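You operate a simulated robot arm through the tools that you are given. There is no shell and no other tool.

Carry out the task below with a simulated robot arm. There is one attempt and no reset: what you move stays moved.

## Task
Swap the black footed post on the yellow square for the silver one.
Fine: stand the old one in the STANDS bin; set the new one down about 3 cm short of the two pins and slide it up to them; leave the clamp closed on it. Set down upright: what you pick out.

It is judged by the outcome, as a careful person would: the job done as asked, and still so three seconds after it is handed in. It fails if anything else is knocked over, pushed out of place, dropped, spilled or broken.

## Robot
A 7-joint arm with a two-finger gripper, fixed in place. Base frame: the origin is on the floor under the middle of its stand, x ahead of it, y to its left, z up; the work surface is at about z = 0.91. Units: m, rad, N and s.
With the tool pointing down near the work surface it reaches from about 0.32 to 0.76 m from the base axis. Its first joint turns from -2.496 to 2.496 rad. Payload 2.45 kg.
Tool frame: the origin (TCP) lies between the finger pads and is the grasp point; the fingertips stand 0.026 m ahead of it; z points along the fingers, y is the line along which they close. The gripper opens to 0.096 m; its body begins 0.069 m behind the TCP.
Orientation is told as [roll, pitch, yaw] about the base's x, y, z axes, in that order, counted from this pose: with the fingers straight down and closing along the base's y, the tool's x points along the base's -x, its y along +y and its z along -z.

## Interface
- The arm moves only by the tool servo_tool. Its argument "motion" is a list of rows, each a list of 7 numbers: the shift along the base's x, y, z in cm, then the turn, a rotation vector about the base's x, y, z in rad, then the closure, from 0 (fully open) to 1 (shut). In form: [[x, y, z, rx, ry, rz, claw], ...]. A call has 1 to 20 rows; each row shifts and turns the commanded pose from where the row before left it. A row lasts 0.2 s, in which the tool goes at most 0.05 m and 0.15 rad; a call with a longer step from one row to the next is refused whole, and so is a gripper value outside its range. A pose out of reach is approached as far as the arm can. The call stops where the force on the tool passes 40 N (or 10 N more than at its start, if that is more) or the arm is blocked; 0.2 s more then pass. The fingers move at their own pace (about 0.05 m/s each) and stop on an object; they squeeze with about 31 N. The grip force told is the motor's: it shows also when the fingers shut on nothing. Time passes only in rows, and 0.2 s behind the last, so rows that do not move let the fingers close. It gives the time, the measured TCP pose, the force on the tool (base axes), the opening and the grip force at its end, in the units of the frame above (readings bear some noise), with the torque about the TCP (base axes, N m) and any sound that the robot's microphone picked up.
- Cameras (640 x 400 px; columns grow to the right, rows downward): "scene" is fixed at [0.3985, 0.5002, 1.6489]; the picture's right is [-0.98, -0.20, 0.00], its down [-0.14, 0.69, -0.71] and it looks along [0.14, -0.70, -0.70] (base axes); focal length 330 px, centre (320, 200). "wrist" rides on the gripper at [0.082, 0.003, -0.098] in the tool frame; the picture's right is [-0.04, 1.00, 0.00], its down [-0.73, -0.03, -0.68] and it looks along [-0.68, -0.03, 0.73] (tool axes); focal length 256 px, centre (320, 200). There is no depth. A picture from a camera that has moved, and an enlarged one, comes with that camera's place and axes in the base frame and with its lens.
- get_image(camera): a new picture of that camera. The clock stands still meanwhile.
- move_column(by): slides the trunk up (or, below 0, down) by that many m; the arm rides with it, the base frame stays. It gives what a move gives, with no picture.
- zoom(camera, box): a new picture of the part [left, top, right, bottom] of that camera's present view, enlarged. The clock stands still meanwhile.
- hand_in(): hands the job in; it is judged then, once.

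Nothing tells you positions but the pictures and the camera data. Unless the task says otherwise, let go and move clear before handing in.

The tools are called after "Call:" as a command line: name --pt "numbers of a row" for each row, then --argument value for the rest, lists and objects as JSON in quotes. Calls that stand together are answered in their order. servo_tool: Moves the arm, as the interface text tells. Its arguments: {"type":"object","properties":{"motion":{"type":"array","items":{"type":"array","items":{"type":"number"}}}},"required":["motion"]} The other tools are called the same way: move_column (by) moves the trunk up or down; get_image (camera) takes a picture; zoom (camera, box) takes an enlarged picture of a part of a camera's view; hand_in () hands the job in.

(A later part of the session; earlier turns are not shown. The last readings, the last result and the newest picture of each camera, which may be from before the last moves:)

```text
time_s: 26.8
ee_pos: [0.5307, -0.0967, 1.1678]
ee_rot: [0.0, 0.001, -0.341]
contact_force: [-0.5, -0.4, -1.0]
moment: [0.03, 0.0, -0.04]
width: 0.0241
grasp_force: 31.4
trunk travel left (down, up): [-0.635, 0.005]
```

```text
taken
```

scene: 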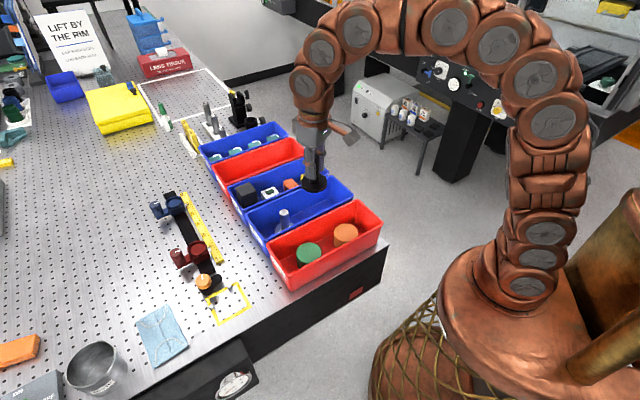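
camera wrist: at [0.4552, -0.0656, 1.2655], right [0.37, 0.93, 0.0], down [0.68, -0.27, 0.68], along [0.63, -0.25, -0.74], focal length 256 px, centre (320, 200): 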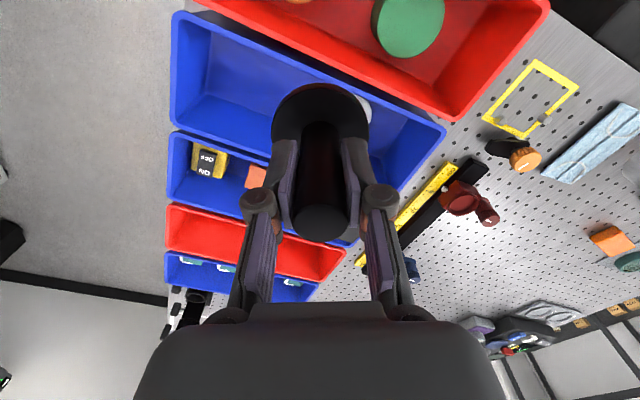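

The bin's long axis runs from about (0.48, −0.24) to (0.69, −0.02), with the silver post near its front. I'll check the silver post and the free space behind it before lowering.

Call:
zoom --camera "scene" --box '[230, 150, 370, 250]'

Call:
zoom --camera "wrist" --box '[160, 0, 460, 200]'

```text
4.00 times, centred on (300, 200) of scene
camera zoom: at [0.3985, 0.5002, 1.6489], right [-0.98, -0.2, 0.0], down [-0.14, 0.69, -0.71], along [0.14, -0.7, -0.7], focal length 1320 px, centre (400, 200)
```

zoom: 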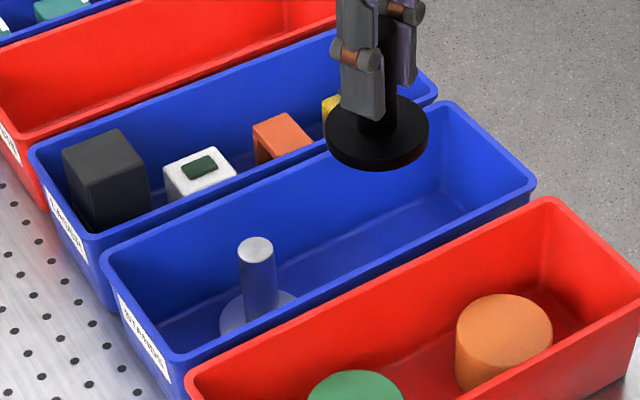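

```text
2.00 times, centred on (310, 100) of wrist
camera zoom: at [0.4552, -0.0656, 1.2655], right [0.37, 0.93, 0.0], down [0.68, -0.27, 0.68], along [0.63, -0.25, -0.74], focal length 512 px, centre (340, 400)
```

zoom: 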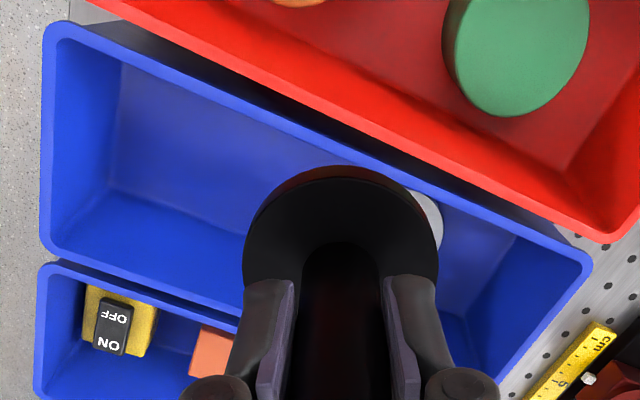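

The silver post is at about (0.616, −0.088). I'll put the black one 11 cm behind it, near (0.544, −0.176), moving over that spot first and lowering part of the way.

Call:
servo_tool --pt "0.44 -2.6 0 0 0 0 1.0" --pt "0.44 -2.7 0 0 0 0 1.0" --pt "0.45 -2.67 0 0 0 0 1.0" --pt "0 0 -2.5 0 0 0 1.0" --pt "0 0 -3 0 0 0 1.0" --pt "0 0 -3 0 0 0 1.0" --pt "0 0 0 0 0 0 1.0"

Call:
get_image --camera "wrist"

Call:
zoom --camera "scene" --box '[230, 150, 370, 250]'

```text
time_s: 28.4
ee_pos: [0.5434, -0.1755, 1.0815]
ee_rot: [0.0, -0.001, -0.342]
contact_force: [-0.8, 0.0, -1.9]
moment: [-0.01, 0.02, 0.03]
width: 0.0241
grasp_force: 31.1
trunk travel left (down, up): [-0.635, 0.005]
```

```text
taken
camera wrist: at [0.468, -0.1457, 1.1796], right [0.37, 0.93, 0.0], down [0.68, -0.27, 0.68], along [0.63, -0.25, -0.73], focal length 256 px, centre (320, 200)
```

wrist: 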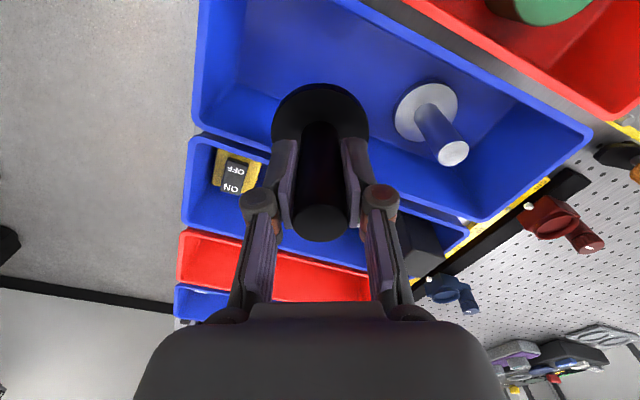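

```text
4.00 times, centred on (300, 200) of scene
camera zoom: at [0.3985, 0.5002, 1.6489], right [-0.98, -0.2, 0.0], down [-0.14, 0.69, -0.71], along [0.14, -0.7, -0.7], focal length 1320 px, centre (400, 200)
```

zoom: 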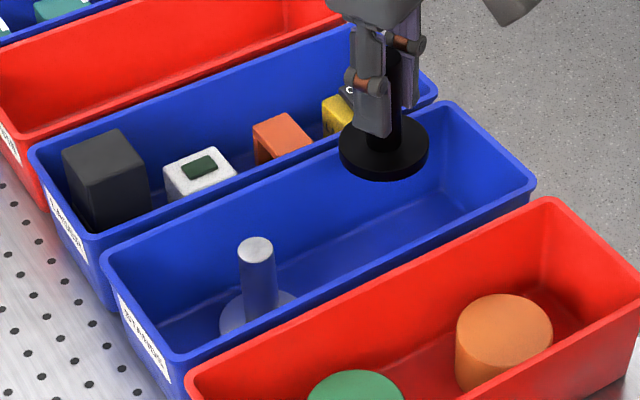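

It lines up with the middle of the bin's width. I'll lower to just above the bin floor.

Call:
servo_tool --pt "0 0 -3 0 0 0 1.0" --pt "0 0 -3 0 0 0 1.0" --pt "0 0 -2.5 0 0 0 1.0" --pt "0 0 -1.2 0 0 0 1.0" --pt "0 0 0 0 0 0 1.0"

Call:
get_image --camera "wrist"

Call:
zoom --camera "scene" --box '[230, 150, 370, 250]'

```text
time_s: 29.6
ee_pos: [0.5429, -0.1762, 0.9836]
ee_rot: [-0.001, -0.001, -0.34]
contact_force: [0.7, -0.8, -2.1]
moment: [-0.01, -0.01, 0.0]
width: 0.0242
grasp_force: 30.9
trunk travel left (down, up): [-0.635, 0.005]
```

```text
taken
camera wrist: at [0.4678, -0.1448, 1.0825], right [0.37, 0.93, 0.0], down [0.68, -0.27, 0.68], along [0.63, -0.25, -0.73], focal length 256 px, centre (320, 200)
```

wrist: 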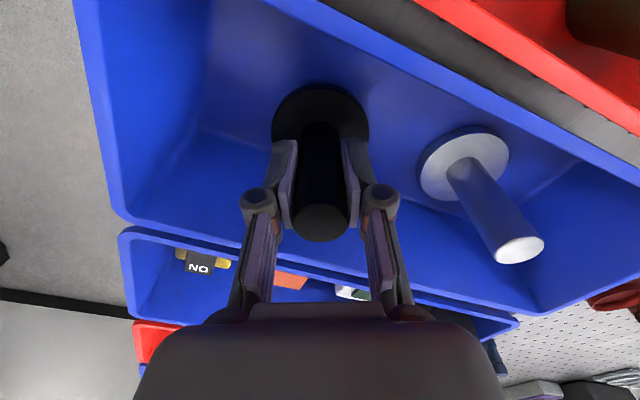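

```text
4.00 times, centred on (300, 200) of scene
camera zoom: at [0.3985, 0.5002, 1.6489], right [-0.98, -0.2, 0.0], down [-0.14, 0.69, -0.71], along [0.14, -0.7, -0.7], focal length 1320 px, centre (400, 200)
```

zoom: 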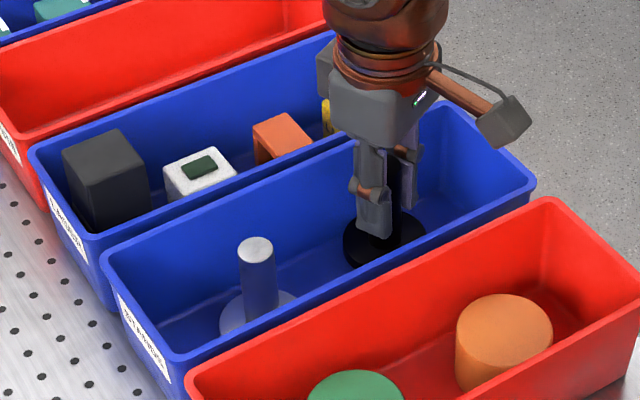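

Clear all around. I'll lower the last few millimetres in small steps to feel for the floor.

Call:
servo_tool --pt "0 0 -0.3 0 0 0 1.0" --pt "0 0 -0.2 0 0 0 1.0" --pt "0 0 0 0 0 0 1.0"

Call:
servo_tool --pt "0 0 -0.15 0 0 0 1.0" --pt "0 0 0 0 0 0 1.0"

Call:
servo_tool --pt "0 0 -0.15 0 0 0 1.0" --pt "0 0 0 0 0 0 1.0"

```text
time_s: 30.4
ee_pos: [0.5427, -0.1751, 0.9794]
ee_rot: [0.0, 0.001, -0.34]
contact_force: [-0.6, 0.0, -2.0]
moment: [0.02, 0.01, -0.03]
width: 0.0239
grasp_force: 31.2
trunk travel left (down, up): [-0.635, 0.005]
```

```text
time_s: 31.0
ee_pos: [0.5445, -0.1755, 0.9774]
ee_rot: [0.0, 0.0, -0.34]
contact_force: [0.4, -0.1, -1.6]
moment: [-0.01, 0.0, -0.04]
width: 0.0241
grasp_force: 31.1
trunk travel left (down, up): [-0.635, 0.005]
```

```text
time_s: 31.6
ee_pos: [0.5433, -0.1748, 0.9768]
ee_rot: [0.001, 0.0, -0.34]
contact_force: [0.4, 0.1, -1.0]
moment: [-0.04, 0.0, 0.02]
width: 0.0243
grasp_force: 31.1
trunk travel left (down, up): [-0.635, 0.005]
```

Call:
servo_tool --pt "0 0 -0.1 0 0 0 1.0" --pt "0 0 0 0 0 0 1.0"

Call:
servo_tool --pt "0 0 -0.1 0 0 0 1.0" --pt "0 0 0 0 0 0 1.0"

Call:
zoom --camera "wrist" --box '[220, 60, 420, 260]'

```text
time_s: 32.2
ee_pos: [0.5421, -0.1764, 0.9756]
ee_rot: [-0.002, 0.001, -0.34]
contact_force: [0.4, 0.9, -1.7]
moment: [-0.02, 0.03, 0.02]
width: 0.0241
grasp_force: 30.5
trunk travel left (down, up): [-0.635, 0.005]
```

```text
time_s: 32.8
ee_pos: [0.5442, -0.1745, 0.9756]
ee_rot: [-0.002, 0.001, -0.341]
contact_force: [0.1, 1.0, 4.2]
moment: [0.06, 0.11, -0.02]
width: 0.0242
grasp_force: 31.2
trunk travel left (down, up): [-0.635, 0.005]
```

```text
2.00 times, centred on (320, 160) of wrist
camera zoom: at [0.4674, -0.1448, 1.073], right [0.37, 0.93, 0.0], down [0.68, -0.27, 0.68], along [0.63, -0.25, -0.73], focal length 512 px, centre (320, 280)
```

zoom: 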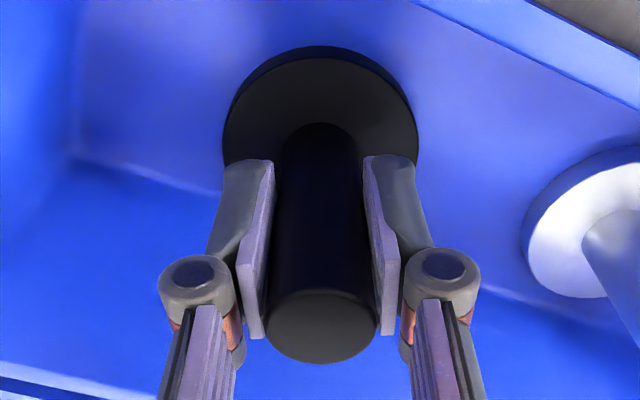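

Contact shows on the floor, with the force up about 6 N. I'll open the fingers and rise straight up.

Call:
servo_tool --pt "0 0 0 0 0 0 0.85" --pt "0 0 0 0 0 0 0.65" --pt "0 0 0 0 0 0 0.5" --pt "0 0 0 0 0 0 0.5"

Call:
servo_tool --pt "0 0 1.5 0 0 0 0.5" --pt "0 0 2.5 0 0 0 0.5" --pt "0 0 3 0 0 0 0.5" --pt "0 0 3 0 0 0 0.5" --pt "0 0 0 0 0 0 0.5"

Call:
get_image --camera "wrist"

Call:
zoom --camera "scene" --box '[230, 150, 370, 250]'

```text
time_s: 33.8
ee_pos: [0.5433, -0.1749, 0.9747]
ee_rot: [0.0, 0.003, -0.34]
contact_force: [-0.1, -0.3, -0.1]
moment: [0.0, 0.0, 0.02]
width: 0.0478
grasp_force: 0.0
trunk travel left (down, up): [-0.635, 0.005]
```

```text
time_s: 35.0
ee_pos: [0.5432, -0.1731, 1.0736]
ee_rot: [-0.001, 0.0, -0.341]
contact_force: [-0.1, -1.1, -0.8]
moment: [0.0, 0.0, 0.0]
width: 0.0483
grasp_force: 0.0
trunk travel left (down, up): [-0.635, 0.005]
```

```text
taken
camera wrist: at [0.4677, -0.1434, 1.1726], right [0.37, 0.93, 0.0], down [0.68, -0.27, 0.68], along [0.63, -0.25, -0.73], focal length 256 px, centre (320, 200)
```

wrist: 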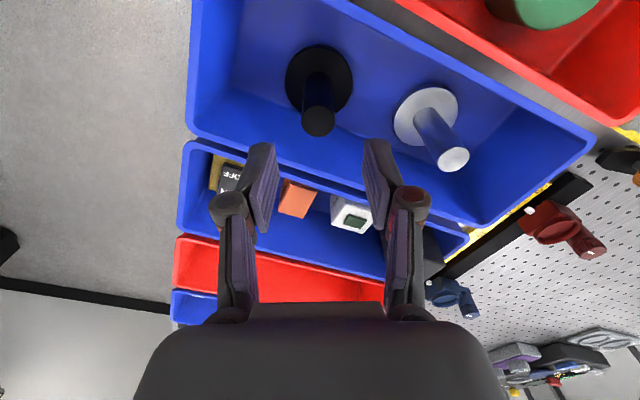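

```text
4.00 times, centred on (300, 200) of scene
camera zoom: at [0.3985, 0.5002, 1.6489], right [-0.98, -0.2, 0.0], down [-0.14, 0.69, -0.71], along [0.14, -0.7, -0.7], focal length 1320 px, centre (400, 200)
```

zoom: 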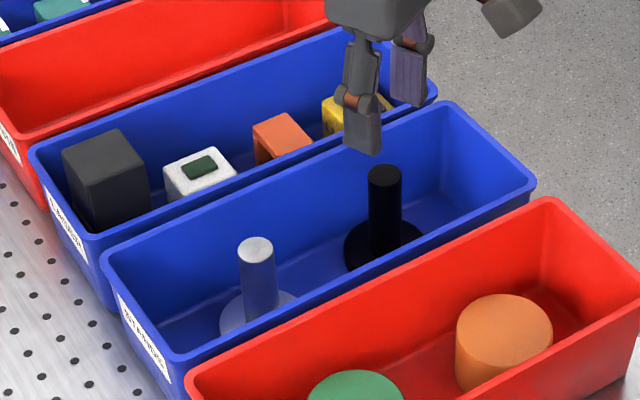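

The black post stands upright in the STANDS bin. Now I'll move over the silver post at about (0.615, −0.087), staying above the post tops.

Call:
servo_tool --pt "0.5 0.6 1.5 0 0 0 0.45" --pt "2.2 2.7 0 0 0 0 0.45" --pt "2.2 2.7 0 0 0 0 0.45" --pt "2.2 2.7 0 0 0 0 0.45" --pt "0 0 -2.5 0 0 0 0.45" --pt "0 0 -2.0 0 0 0 0.45" --pt "0 0 0 0 0 0 0.45"

Call:
get_image --camera "wrist"

Call:
zoom --camera "scene" --box '[230, 150, 370, 250]'

```text
time_s: 36.6
ee_pos: [0.6155, -0.0898, 1.0442]
ee_rot: [-0.001, 0.0, -0.34]
contact_force: [-0.3, -0.1, 0.1]
moment: [-0.03, 0.04, 0.01]
width: 0.0527
grasp_force: 0.1
trunk travel left (down, up): [-0.635, 0.005]
```

```text
taken
camera wrist: at [0.5393, -0.0593, 1.143], right [0.37, 0.93, 0.0], down [0.68, -0.27, 0.68], along [0.63, -0.25, -0.73], focal length 256 px, centre (320, 200)
```

wrist: 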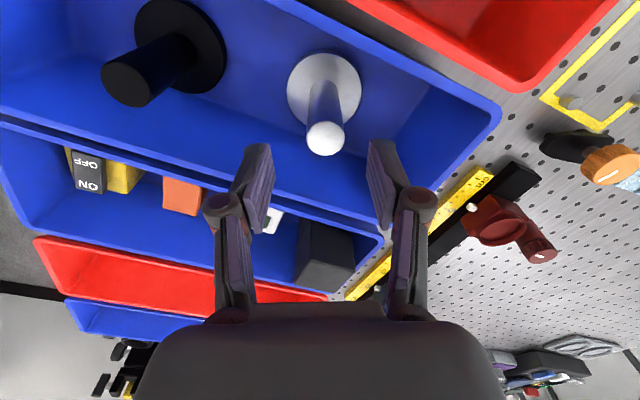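

```text
4.00 times, centred on (300, 200) of scene
camera zoom: at [0.3985, 0.5002, 1.6489], right [-0.98, -0.2, 0.0], down [-0.14, 0.69, -0.71], along [0.14, -0.7, -0.7], focal length 1320 px, centre (400, 200)
```

zoom: 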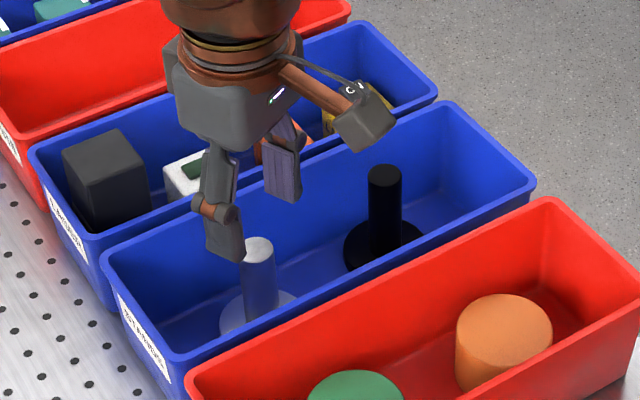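

The silver post needs a nudge of about 3 mm in y. I'll correct that and come down around it to the same grip height.

Call:
servo_tool --pt "-0.03 0.33 0 0 0 0 0.45" --pt "0 0 -2.0 0 0 0 0.45" --pt "0 0 -2.0 0 0 0 0.45" --pt "0 0 -2.0 0 0 0 0.45" --pt "0 0 -0.8 0 0 0 0.45" --pt "0 0 0 0 0 0 0.45"

Call:
get_image --camera "wrist"

Call:
zoom --camera "scene" --box '[230, 150, 370, 250]'

```text
time_s: 38.0
ee_pos: [0.6144, -0.0848, 0.9756]
ee_rot: [-0.001, 0.001, -0.34]
contact_force: [-0.1, 0.2, 0.2]
moment: [-0.03, -0.06, -0.01]
width: 0.053
grasp_force: 0.1
trunk travel left (down, up): [-0.635, 0.005]
```

```text
taken
camera wrist: at [0.5382, -0.0545, 1.0744], right [0.37, 0.93, 0.0], down [0.68, -0.27, 0.68], along [0.63, -0.25, -0.73], focal length 256 px, centre (320, 200)
```

wrist: 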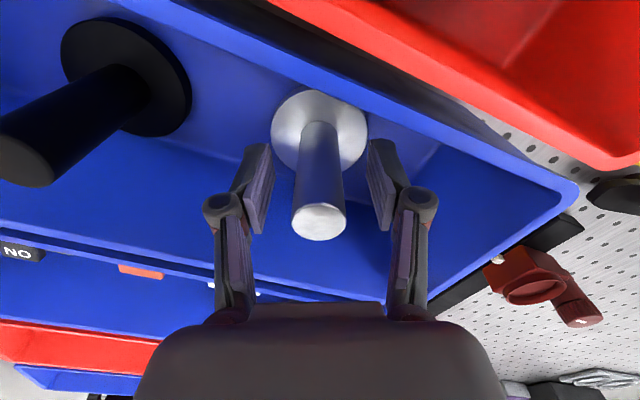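

```text
4.00 times, centred on (300, 200) of scene
camera zoom: at [0.3985, 0.5002, 1.6489], right [-0.98, -0.2, 0.0], down [-0.14, 0.69, -0.71], along [0.14, -0.7, -0.7], focal length 1320 px, centre (400, 200)
```

zoom: 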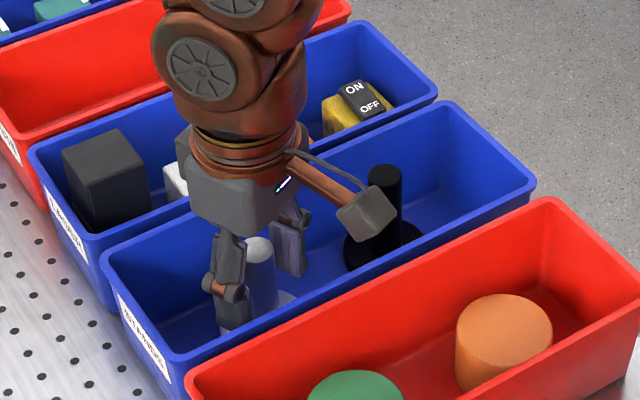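

The post is centred between the pads. I'll close on it and lift slightly.

Call:
servo_tool --pt "0 0 0 0 0 0 0.6" --pt "0 0 0 0 0 0 0.8" --pt "0 0 0 0 0 0 1.0" --pt "0 0 0 0 0 0 1.0" --pt "0 0 0 0 0 0 1.0"

Call:
servo_tool --pt "0 0 0.5 0 0 0 1.0" --pt "0 0 1.5 0 0 0 1.0" --pt "0 0 2 0 0 0 1.0" --pt "0 0 0 0 0 0 1.0"

Call:
get_image --camera "wrist"

```text
time_s: 39.2
ee_pos: [0.6143, -0.0849, 0.9766]
ee_rot: [-0.001, 0.002, -0.34]
contact_force: [0.3, -0.7, 0.3]
moment: [-0.02, 0.0, -0.03]
width: 0.024
grasp_force: 30.9
trunk travel left (down, up): [-0.635, 0.005]
```

```text
time_s: 40.2
ee_pos: [0.6134, -0.0848, 1.0155]
ee_rot: [0.0, 0.001, -0.34]
contact_force: [0.3, 0.9, -1.7]
moment: [0.01, 0.0, 0.03]
width: 0.0239
grasp_force: 30.6
trunk travel left (down, up): [-0.635, 0.005]
```

```text
taken
camera wrist: at [0.5384, -0.0547, 1.1148], right [0.37, 0.93, 0.0], down [0.68, -0.27, 0.68], along [0.63, -0.25, -0.73], focal length 256 px, centre (320, 200)
```

wrist: 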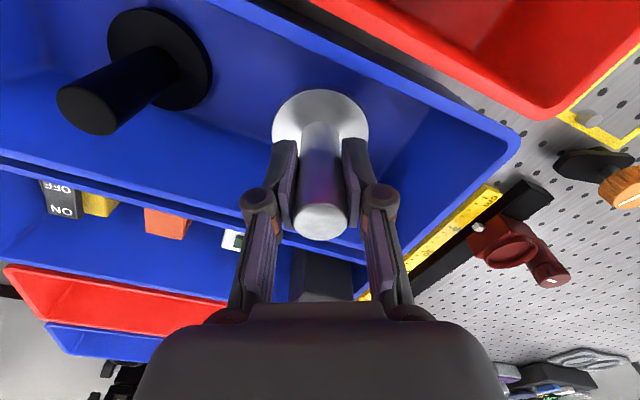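

The silver post is held, and lifts cleanly at about the same weight. I'll raise it above the rims and carry it to the start point 3 cm short of the pins, at about (0.667, 0.1635).

Call:
servo_tool --pt "0 0 3.4 0 0 0 1.0" --pt "0 0 3.4 0 0 0 1.0" --pt "0 0 3.4 0 0 0 1.0" --pt "0.2 0.8 3.2 0 0 0 1.0" --pt "0.73 3.4 0 0 0 0 1.0" --pt "0.73 3.4 0 0 0 0 1.0" --pt "0.73 3.4 0 0 0 0 1.0" --pt "0.73 3.4 0 0 0 0 1.0" --pt "0.73 3.4 0 0 0 0 1.0" --pt "0.73 3.4 0 0 0 0 1.0" --pt "0.73 3.4 0 0 0 0 1.0" --pt "0 0 0 0 0 0 1.0"

Call:
get_image --camera "wrist"

Call:
get_image --camera "scene"

```text
time_s: 42.8
ee_pos: [0.6688, 0.1626, 1.1515]
ee_rot: [-0.001, 0.001, -0.34]
contact_force: [0.4, 0.3, -2.0]
moment: [-0.02, 0.01, -0.03]
width: 0.0239
grasp_force: 31.4
trunk travel left (down, up): [-0.635, 0.005]
```

```text
taken
camera wrist: at [0.5928, 0.193, 1.2497], right [0.37, 0.93, 0.0], down [0.68, -0.27, 0.68], along [0.63, -0.25, -0.73], focal length 256 px, centre (320, 200)
```

wrist: 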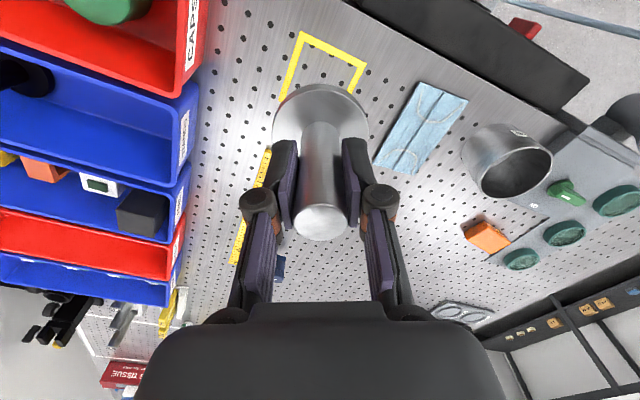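

```text
taken
```

scene: 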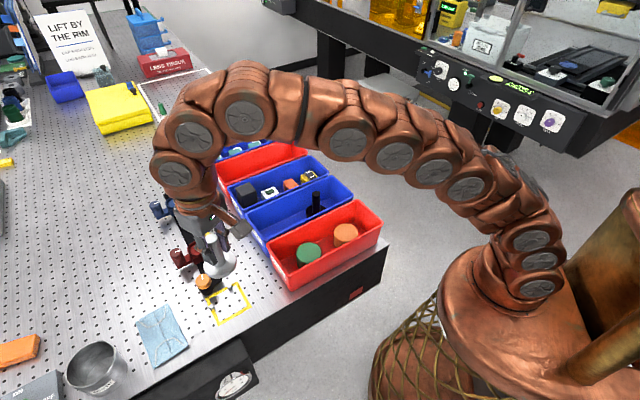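

The post is over the start point. I'll lower it to a few centimetres above the table and check the alignment.

Call:
servo_tool --pt "-0.1 0.05 -3 0 0 0 1.0" --pt "-0.1 0.05 -3 0 0 0 1.0" --pt "0 0 -3 0 0 0 1.0" --pt "0 0 -3 0 0 0 1.0" --pt "0 0 -2 0 0 0 1.0" --pt "0 0 0 0 0 0 1.0"

Call:
get_image --camera "wrist"

Call:
zoom --camera "scene" --box '[150, 230, 270, 330]'

```text
time_s: 44.2
ee_pos: [0.6656, 0.1625, 1.0103]
ee_rot: [0.0, 0.002, -0.341]
contact_force: [0.3, -0.1, -1.3]
moment: [-0.02, -0.01, 0.0]
width: 0.0241
grasp_force: 31.0
trunk travel left (down, up): [-0.635, 0.005]
```

```text
taken
camera wrist: at [0.5897, 0.193, 1.1079], right [0.37, 0.93, 0.0], down [0.68, -0.27, 0.68], along [0.63, -0.25, -0.73], focal length 256 px, centre (320, 200)
```

wrist: 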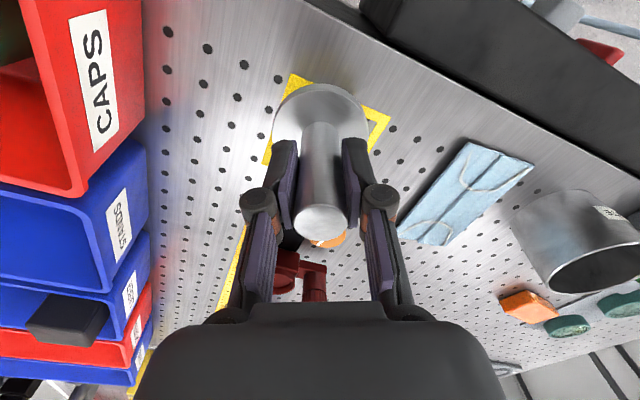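

```text
4.00 times, centred on (210, 280) of scene
camera zoom: at [0.3985, 0.5002, 1.6489], right [-0.98, -0.2, 0.0], down [-0.14, 0.69, -0.71], along [0.14, -0.7, -0.7], focal length 1320 px, centre (760, -120)
```

zoom: 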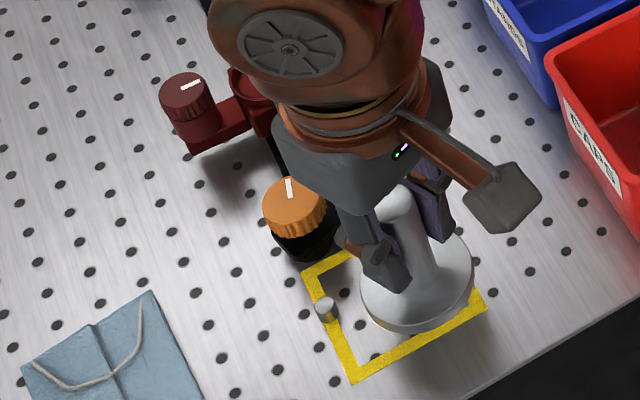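

The alignment looks right. I'll lower to just above the surface, then in small steps until it touches.

Call:
servo_tool --pt "0 0 -1.5 0 0 0 1.0" --pt "0 0 -1.3 0 0 0 1.0" --pt "0 0 -0.4 0 0 0 1.0" --pt "0 0 0 0 0 0 1.0"

Call:
servo_tool --pt "0 0 -0.2 0 0 0 1.0" --pt "0 0 0 0 0 0 1.0"

Call:
servo_tool --pt "0 0 -0.15 0 0 0 1.0" --pt "0 0 0 0 0 0 1.0"

```text
time_s: 45.2
ee_pos: [0.6658, 0.1615, 0.9788]
ee_rot: [0.0, 0.003, -0.341]
contact_force: [-0.5, 0.0, -1.3]
moment: [0.02, 0.04, -0.01]
width: 0.0241
grasp_force: 30.5
trunk travel left (down, up): [-0.635, 0.005]
```

```text
time_s: 45.8
ee_pos: [0.6651, 0.1621, 0.9759]
ee_rot: [0.002, 0.001, -0.342]
contact_force: [0.0, -0.4, -1.3]
moment: [0.0, -0.01, -0.04]
width: 0.0243
grasp_force: 30.9
trunk travel left (down, up): [-0.635, 0.005]
```

```text
time_s: 46.4
ee_pos: [0.6649, 0.1625, 0.9746]
ee_rot: [0.0, 0.001, -0.341]
contact_force: [0.3, -0.3, -2.8]
moment: [0.0, 0.04, 0.0]
width: 0.0239
grasp_force: 31.3
trunk travel left (down, up): [-0.635, 0.005]
```

Call:
servo_tool --pt "0 0 -0.1 0 0 0 1.0" --pt "0 0 0 0 0 0 1.0"

Call:
servo_tool --pt "0 0 -0.1 0 0 0 1.0" --pt "0 0 0 0 0 0 1.0"

Call:
servo_tool --pt "0 0 -0.1 0 0 0 1.0" --pt "0 0 0 0 0 0 1.0"

```text
time_s: 47.0
ee_pos: [0.6659, 0.1629, 0.9726]
ee_rot: [0.0, 0.002, -0.34]
contact_force: [0.4, -0.1, -1.4]
moment: [0.02, 0.02, 0.0]
width: 0.0241
grasp_force: 31.0
trunk travel left (down, up): [-0.635, 0.005]
```

```text
time_s: 47.6
ee_pos: [0.6669, 0.1625, 0.9738]
ee_rot: [0.002, 0.001, -0.339]
contact_force: [-0.4, -0.5, -1.9]
moment: [0.04, 0.01, 0.01]
width: 0.0238
grasp_force: 31.4
trunk travel left (down, up): [-0.635, 0.005]
```

```text
time_s: 48.2
ee_pos: [0.6658, 0.1628, 0.9721]
ee_rot: [0.0, 0.0, -0.34]
contact_force: [-3.4, -1.0, 8.8]
moment: [-0.02, 0.28, -0.01]
width: 0.0241
grasp_force: 31.4
trunk travel left (down, up): [-0.635, 0.005]
```

It is down on the table 3 cm short of the pins. I'll open the fingers so it settles flat, check it, then close again for the slide.

Call:
servo_tool --pt "0 0 0.05 0 0 0 1.0" --pt "0 0 0 0 0 0 0.9" --pt "0 0 0 0 0 0 0.75" --pt "0 0 0 0 0 0 0.6" --pt "0 0 0 0 0 0 0.6"

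Call:
get_image --camera "wrist"

Call:
zoom --camera "scene" --box '[150, 230, 270, 330]'

```text
time_s: 49.4
ee_pos: [0.6666, 0.1631, 0.9727]
ee_rot: [0.0, 0.003, -0.34]
contact_force: [-0.5, -0.2, -0.5]
moment: [0.02, 0.01, 0.01]
width: 0.0383
grasp_force: 0.1
trunk travel left (down, up): [-0.635, 0.005]
```

```text
taken
camera wrist: at [0.59, 0.193, 1.0698], right [0.37, 0.93, 0.0], down [0.68, -0.27, 0.68], along [0.63, -0.25, -0.73], focal length 256 px, centre (320, 200)
```

wrist: 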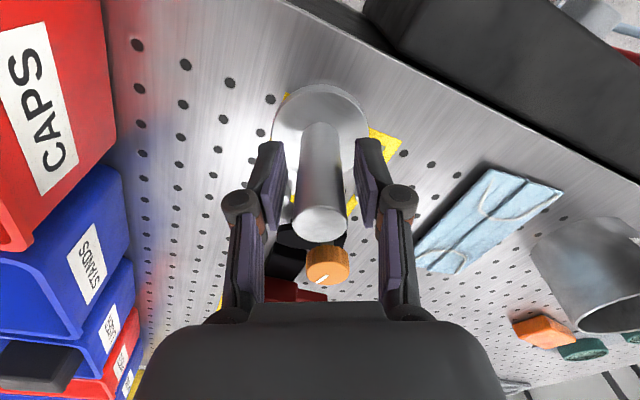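

```text
4.00 times, centred on (210, 280) of scene
camera zoom: at [0.3985, 0.5002, 1.6489], right [-0.98, -0.2, 0.0], down [-0.14, 0.69, -0.71], along [0.14, -0.7, -0.7], focal length 1320 px, centre (760, -120)
```

zoom: 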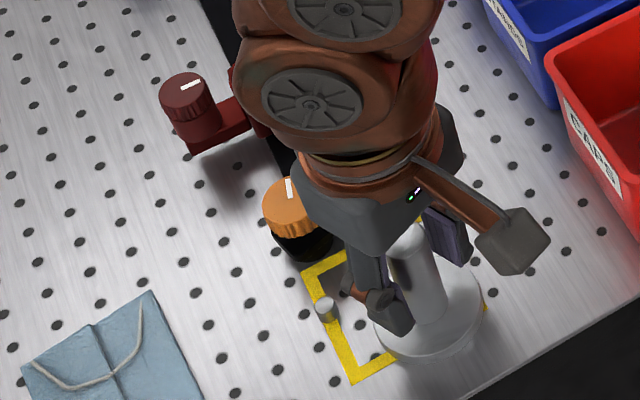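

It stands flat on its own. I'll close lightly on it and slide it along the table toward the pins.

Call:
servo_tool --pt "0 0 0 0 0 0 0.8" --pt "0 0 0 0 0 0 1.0" --pt "0 0 0 0 0 0 1.0" --pt "0.3 -0.105 0 0 0 0 1.0" --pt "0.47 -0.163 0 0 0 0 1.0" --pt "0.47 -0.163 0 0 0 0 1.0" --pt "0.47 -0.163 0 0 0 0 1.0" --pt "0.47 -0.163 0 0 0 0 1.0" --pt "0 0 0 0 0 0 1.0"

Call:
get_image --camera "wrist"

Call:
zoom --camera "scene" --box '[150, 230, 270, 330]'

```text
time_s: 51.4
ee_pos: [0.6871, 0.1543, 0.9712]
ee_rot: [0.0, 0.002, -0.342]
contact_force: [0.2, -0.5, -0.6]
moment: [0.02, -0.01, -0.02]
width: 0.0241
grasp_force: 30.9
trunk travel left (down, up): [-0.635, 0.005]
```

```text
taken
camera wrist: at [0.6113, 0.1849, 1.0705], right [0.37, 0.93, 0.0], down [0.68, -0.27, 0.68], along [0.63, -0.25, -0.73], focal length 256 px, centre (320, 200)
```

wrist: 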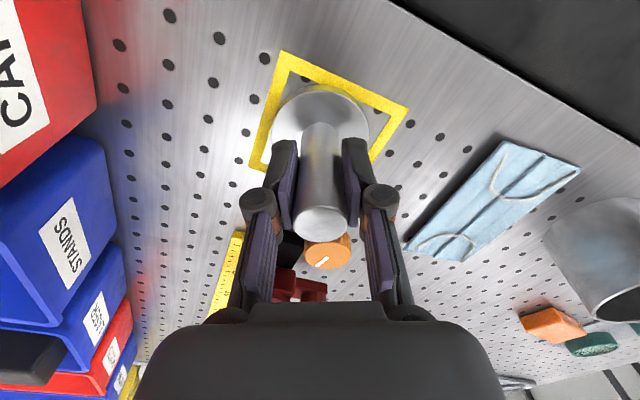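

```text
4.00 times, centred on (210, 280) of scene
camera zoom: at [0.3985, 0.5002, 1.6489], right [-0.98, -0.2, 0.0], down [-0.14, 0.69, -0.71], along [0.14, -0.7, -0.7], focal length 1320 px, centre (760, -120)
```

zoom: 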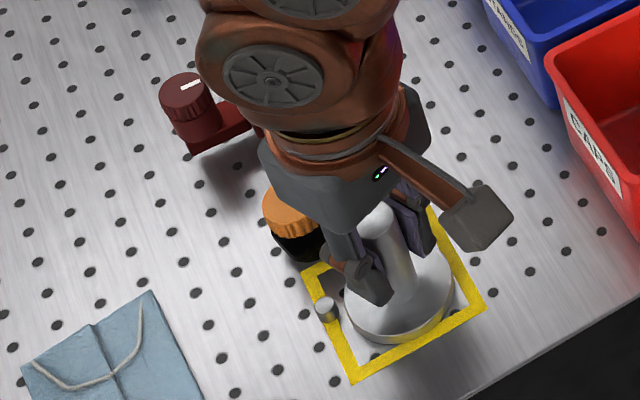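

About 8 mm are left. I'll continue in small steps until the foot meets the pins.

Call:
servo_tool --pt "0.24 -0.085 0 0 0 0 1.0" --pt "0.24 -0.085 0 0 0 0 1.0" --pt "0 0 0 0 0 0 1.0"

Call:
servo_tool --pt "0.14 -0.05 0 0 0 0 1.0" --pt "0 0 0 0 0 0 1.0"

Call:
zoom --camera "scene" --box '[185, 265, 255, 330]'

Call:
zoom --camera "wrist" --box '[220, 20, 440, 200]'

```text
time_s: 52.2
ee_pos: [0.6903, 0.1534, 0.9737]
ee_rot: [0.001, 0.002, -0.34]
contact_force: [-0.2, -0.6, -0.9]
moment: [-0.02, 0.0, -0.03]
width: 0.0241
grasp_force: 31.0
trunk travel left (down, up): [-0.635, 0.005]
```

```text
time_s: 52.8
ee_pos: [0.694, 0.1541, 0.9733]
ee_rot: [0.0, 0.001, -0.341]
contact_force: [0.0, -0.3, 0.5]
moment: [0.0, -0.01, -0.02]
width: 0.0239
grasp_force: 31.5
trunk travel left (down, up): [-0.635, 0.005]
```

```text
6.15 times, centred on (220, 298) of scene
camera zoom: at [0.3985, 0.5002, 1.6489], right [-0.98, -0.2, 0.0], down [-0.14, 0.69, -0.71], along [0.14, -0.7, -0.7], focal length 2032 px, centre (935, -400)
```

zoom: 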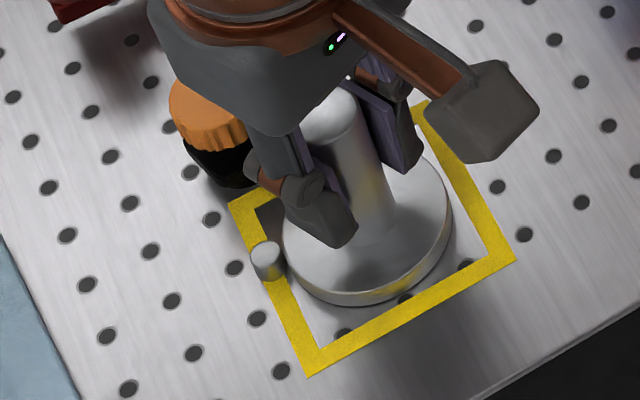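

```text
2.22 times, centred on (330, 110) of wrist
camera zoom: at [0.6176, 0.183, 1.0708], right [0.37, 0.93, 0.0], down [0.68, -0.27, 0.68], along [0.63, -0.25, -0.74], focal length 569 px, centre (298, 400)
```

zoom: 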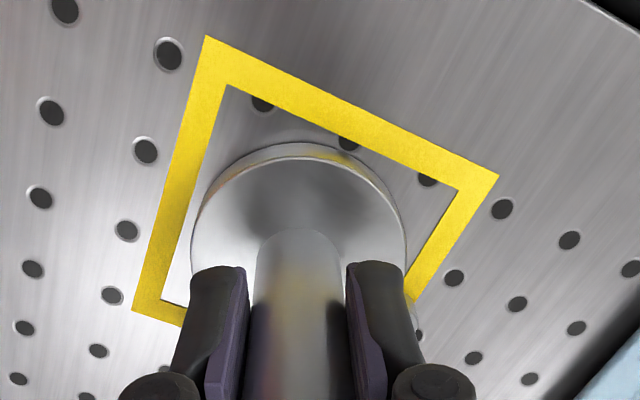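

It is almost at the original seat. I'll push on in 1 mm steps, watching for pin contact.

Call:
servo_tool --pt "0.094 -0.034 0 0 0 0 1.0" --pt "0 0 0 0 0 0 1.0"

Call:
servo_tool --pt "0.094 -0.034 0 0 0 0 1.0" --pt "0 0 0 0 0 0 1.0"

```text
time_s: 53.4
ee_pos: [0.6938, 0.1513, 0.9723]
ee_rot: [0.002, 0.003, -0.34]
contact_force: [-0.7, 0.1, -0.4]
moment: [0.04, 0.05, 0.0]
width: 0.024
grasp_force: 31.1
trunk travel left (down, up): [-0.635, 0.005]
```

```text
time_s: 54.0
ee_pos: [0.6948, 0.1522, 0.9713]
ee_rot: [0.0, 0.002, -0.341]
contact_force: [-2.9, 4.8, -0.7]
moment: [0.32, 0.19, -0.07]
width: 0.0241
grasp_force: 30.7
trunk travel left (down, up): [-0.635, 0.005]
```

Contact now, mostly against one pin by the force direction. I'll shift slightly toward the other so both are touched.

Call:
servo_tool --pt "0.06 0.06 0 0 0 0 1.0" --pt "0 0 0 0 0 0 1.0"

Call:
servo_tool --pt "0.05 0.0 0 0 0 0 1.0" --pt "0 0 0 0 0 0 1.0"

Call:
zoom --camera "scene" --box '[185, 265, 255, 330]'

```text
time_s: 54.6
ee_pos: [0.6954, 0.1528, 0.9724]
ee_rot: [-0.003, 0.002, -0.341]
contact_force: [-10.0, 3.3, -2.0]
moment: [0.23, 0.66, 0.01]
width: 0.0241
grasp_force: 31.7
trunk travel left (down, up): [-0.635, 0.005]
```

```text
time_s: 55.2
ee_pos: [0.6953, 0.1535, 0.9727]
ee_rot: [-0.001, 0.005, -0.339]
contact_force: [-17.9, 1.1, -1.7]
moment: [0.23, 1.05, -0.01]
width: 0.0242
grasp_force: 31.0
trunk travel left (down, up): [-0.635, 0.005]
```

```text
6.15 times, centred on (220, 298) of scene
camera zoom: at [0.3985, 0.5002, 1.6489], right [-0.98, -0.2, 0.0], down [-0.14, 0.69, -0.71], along [0.14, -0.7, -0.7], focal length 2032 px, centre (935, -400)
```

zoom: 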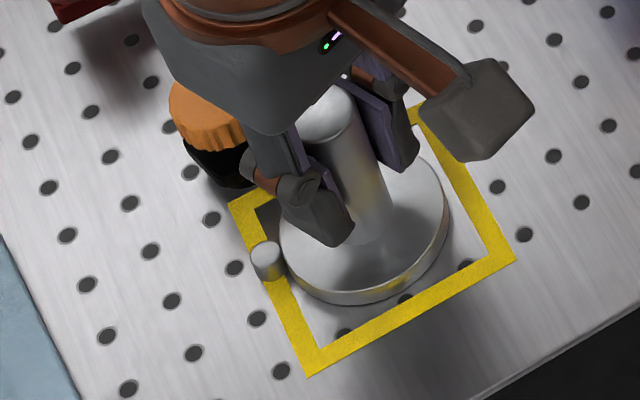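

Both pins now push back, at roughly 12 and 18 N, so the foot is seated. I'll relax the push most of the way and then open the fingers.

Call:
servo_tool --pt "-0.09 0.0 0 0 0 0 1.0" --pt "0 0 0 0 0 0 1.0"

```text
time_s: 55.8
ee_pos: [0.6952, 0.1527, 0.9721]
ee_rot: [-0.001, 0.0, -0.342]
contact_force: [-13.1, 1.1, -3.7]
moment: [0.16, 0.81, -0.02]
width: 0.0241
grasp_force: 30.6
trunk travel left (down, up): [-0.635, 0.005]
```

Call:
servo_tool --pt "-0.08 0.01 0 0 0 0 1.0" --pt "0 0 0 0 0 0 1.0"

```text
time_s: 56.4
ee_pos: [0.6948, 0.1525, 0.9732]
ee_rot: [0.001, 0.0, -0.34]
contact_force: [-5.7, -1.6, -3.0]
moment: [-0.11, 0.45, 0.01]
width: 0.0242
grasp_force: 31.0
trunk travel left (down, up): [-0.635, 0.005]
```

A light push of about 6 N remains against the pins. I'll open the fingers now and look.

Call:
servo_tool --pt "0 0 0 0 0 0 0.85" --pt "0 0 0 0 0 0 0.65" --pt "0 0 0 0 0 0 0.5" --pt "0 0 0 0 0 0 0.5"

Call:
get_image --camera "wrist"

Call:
zoom --camera "scene" --box '[185, 265, 255, 330]'

```text
time_s: 57.4
ee_pos: [0.6938, 0.1529, 0.9728]
ee_rot: [0.0, 0.0, -0.339]
contact_force: [0.4, -0.2, 1.3]
moment: [0.01, 0.02, 0.01]
width: 0.0478
grasp_force: 0.1
trunk travel left (down, up): [-0.635, 0.005]
```

```text
taken
camera wrist: at [0.6189, 0.1834, 1.071], right [0.37, 0.93, 0.0], down [0.68, -0.27, 0.68], along [0.63, -0.25, -0.73], focal length 256 px, centre (320, 200)
```

wrist: 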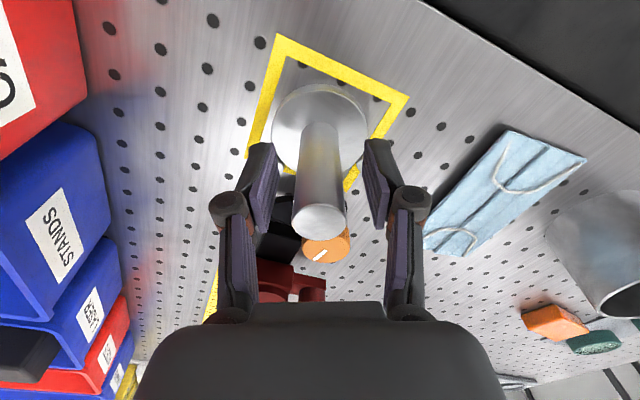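

```text
6.15 times, centred on (220, 298) of scene
camera zoom: at [0.3985, 0.5002, 1.6489], right [-0.98, -0.2, 0.0], down [-0.14, 0.69, -0.71], along [0.14, -0.7, -0.7], focal length 2032 px, centre (935, -400)
```

zoom: 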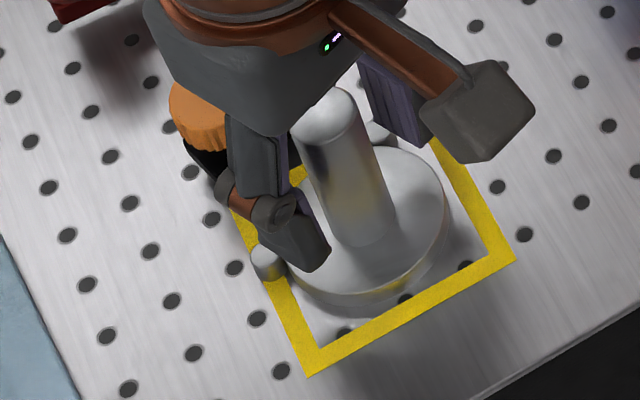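

The post stands free against the pins. I'll rise clear and look from above to confirm it's seated.

Call:
servo_tool --pt "0 0 1.5 0 0 0 0.5" --pt "0 0 3 0 0 0 0.5" --pt "0 0 3 0 0 0 0.5" --pt "-1.8 0.1 2 0 0 0 0.5" --pt "-1.8 0 1 0 0 0 0.5" --pt "0 0 0 0 0 0 0.45"

Call:
zoom --camera "wrist" --box '[240, 60, 400, 220]'

Call:
zoom --camera "scene" --box '[185, 265, 255, 330]'

```text
time_s: 58.8
ee_pos: [0.6585, 0.1533, 1.0779]
ee_rot: [0.0, 0.0, -0.339]
contact_force: [-0.2, 0.6, -0.1]
moment: [-0.04, -0.04, 0.02]
width: 0.0526
grasp_force: 0.1
trunk travel left (down, up): [-0.635, 0.005]
```

```text
2.50 times, centred on (320, 140) of wrist
camera zoom: at [0.5824, 0.1832, 1.1762], right [0.37, 0.93, 0.0], down [0.68, -0.27, 0.68], along [0.63, -0.25, -0.73], focal length 640 px, centre (320, 350)
```

zoom: 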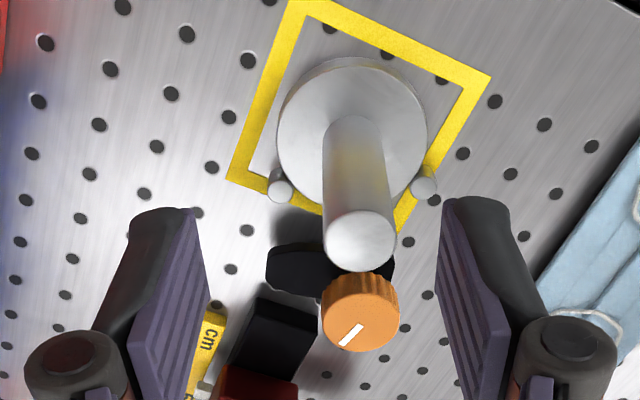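

```text
6.15 times, centred on (220, 298) of scene
camera zoom: at [0.3985, 0.5002, 1.6489], right [-0.98, -0.2, 0.0], down [-0.14, 0.69, -0.71], along [0.14, -0.7, -0.7], focal length 2032 px, centre (935, -400)
```

zoom: 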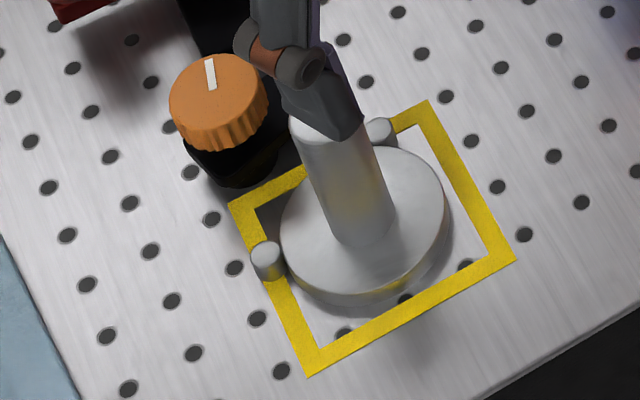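

The foot touches both pins, in the same place the black one stood. Next is the clamp, so I'll go back over the knob with the yaw at +0.55 ready to turn it clockwise.

Call:
servo_tool --pt "1.3 -0.3 0 0 0 0.127 0.45" --pt "1.3 -0.3 0 0 0 0.127 0.45" --pt "1.3 -0.3 -0.3 0 0 0.127 0.45" --pt "1.3 -0.3 -0.4 0 0 0.127 0.45" --pt "1.3 -0.3 -0.5 0 0 0.127 0.45" --pt "1.3 -0.3 -0.6 0 0 0.127 0.45" --pt "1.3 -0.3 -0.8 0 0 0.127 0.45" --pt "0.7 0 -0.8 0 0 0 0.4" --pt "0 0 0 0 0 0 0.4"

Call:
get_image --camera "wrist"

```text
time_s: 60.8
ee_pos: [0.757, 0.1346, 1.0432]
ee_rot: [0.0, 0.0, 0.549]
contact_force: [0.1, -0.1, 0.0]
moment: [-0.02, -0.02, -0.01]
width: 0.0576
grasp_force: 0.0
trunk travel left (down, up): [-0.635, 0.005]
```

```text
taken
camera wrist: at [0.6856, 0.0943, 1.1407], right [-0.49, 0.87, 0.0], down [0.64, 0.36, 0.68], along [0.59, 0.33, -0.74], focal length 256 px, centre (320, 200)
```

wrist: 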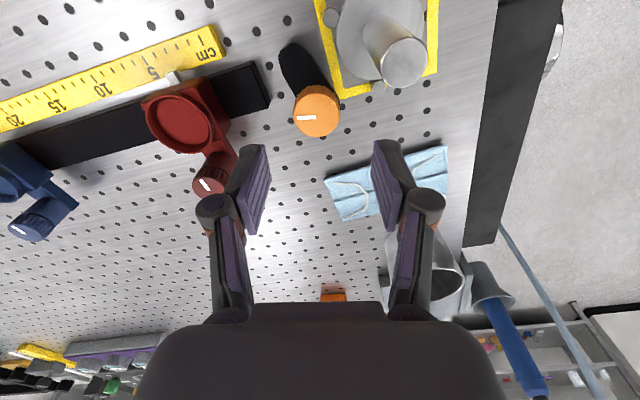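

The knob is about 3 mm to one side. I'll correct and come down around it.

Call:
servo_tool --pt "0.08 -0.26 -0.5 0 0 0 0.4" --pt "0 0 -2.0 0 0 0 0.4" --pt "0 0 -2.0 0 0 0 0.42" --pt "0 0 -1.5 0 0 0 0.45" --pt "0 0 -0.6 0 0 0 0.45" --pt "0 0 0 0 0 0 0.45"

Call:
get_image --camera "wrist"

Call:
zoom --camera "scene" --box '[150, 220, 270, 320]'

```text
time_s: 62.2
ee_pos: [0.7584, 0.1306, 0.9774]
ee_rot: [0.0, 0.002, 0.55]
contact_force: [0.1, 0.1, -0.1]
moment: [0.02, 0.04, 0.03]
width: 0.0528
grasp_force: 0.0
trunk travel left (down, up): [-0.635, 0.005]
```

```text
taken
camera wrist: at [0.6871, 0.0905, 1.0754], right [-0.49, 0.87, 0.0], down [0.64, 0.36, 0.68], along [0.59, 0.33, -0.74], focal length 256 px, centre (320, 200)
```

wrist: 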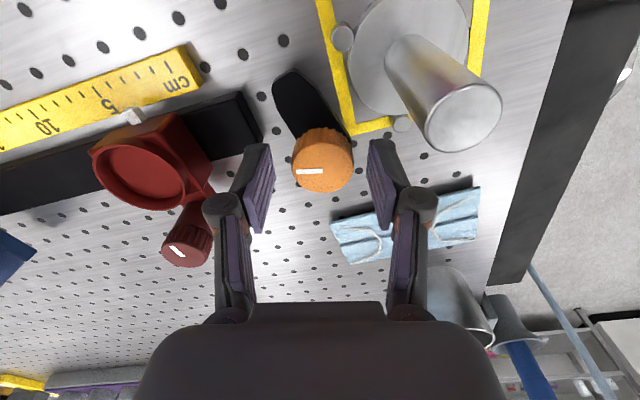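

```text
4.00 times, centred on (210, 270) of scene
camera zoom: at [0.3985, 0.5002, 1.6489], right [-0.98, -0.2, 0.0], down [-0.14, 0.69, -0.71], along [0.14, -0.7, -0.7], focal length 1320 px, centre (760, -80)
```

zoom: 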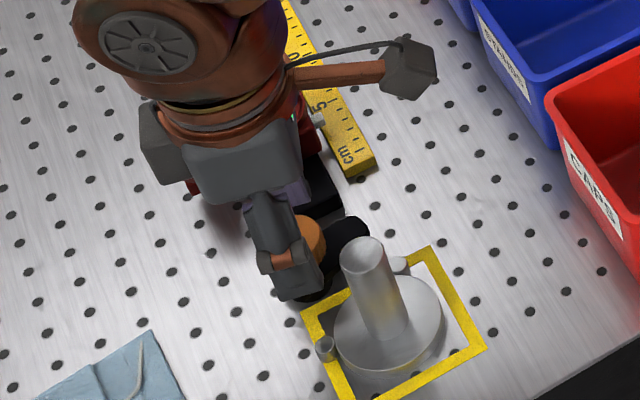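

Centred within 1.5 mm. I'll trim that, grip the knob and turn it clockwise to swing the arm back.

Call:
servo_tool --pt "-0.06 0.1 0 0 0 0 0.5" --pt "0 0 0 0 0 0 0.7" --pt "0 0 0 0 0 0 0.9" --pt "0 0 0 0 0 0 1.0" --pt "0 0 0 0 0 0 1.0"

Call:
servo_tool --pt "0 0 0 0 0 -0.08 1.0" --pt "0 0 0 0 0 -0.08 1.0" --pt "0 0 0 0 0 -0.08 1.0" --pt "0 0 0 0 0 -0.08 1.0" --pt "0 0 0 0 0 -0.08 1.0" --pt "0 0 0 0 0 0 1.0"

Call:
get_image --camera "wrist"

```text
time_s: 63.4
ee_pos: [0.7573, 0.1306, 0.978]
ee_rot: [0.0, 0.001, 0.55]
contact_force: [1.7, 1.2, 1.2]
moment: [0.08, -0.01, -0.01]
width: 0.0331
grasp_force: 45.1
trunk travel left (down, up): [-0.635, 0.005]
```

```text
time_s: 64.8
ee_pos: [0.7581, 0.132, 0.9769]
ee_rot: [0.001, 0.0, 0.147]
contact_force: [4.5, 4.2, -0.7]
moment: [0.24, -0.51, -0.03]
width: 0.033
grasp_force: 45.1
trunk travel left (down, up): [-0.635, 0.005]
```

```text
taken
camera wrist: at [0.6763, 0.123, 1.0756], right [-0.11, 0.99, 0.0], down [0.73, 0.08, 0.68], along [0.67, 0.07, -0.73], focal length 256 px, centre (320, 200)
```

wrist: 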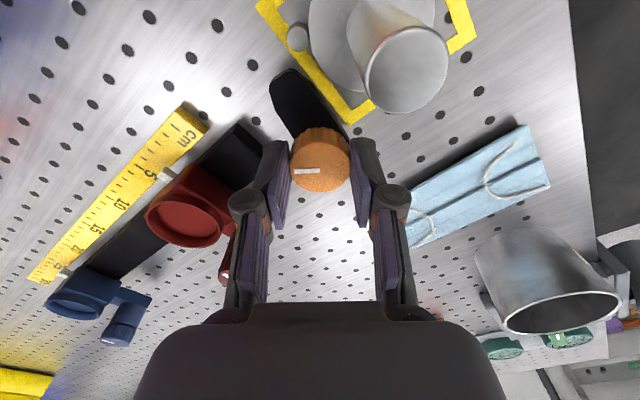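

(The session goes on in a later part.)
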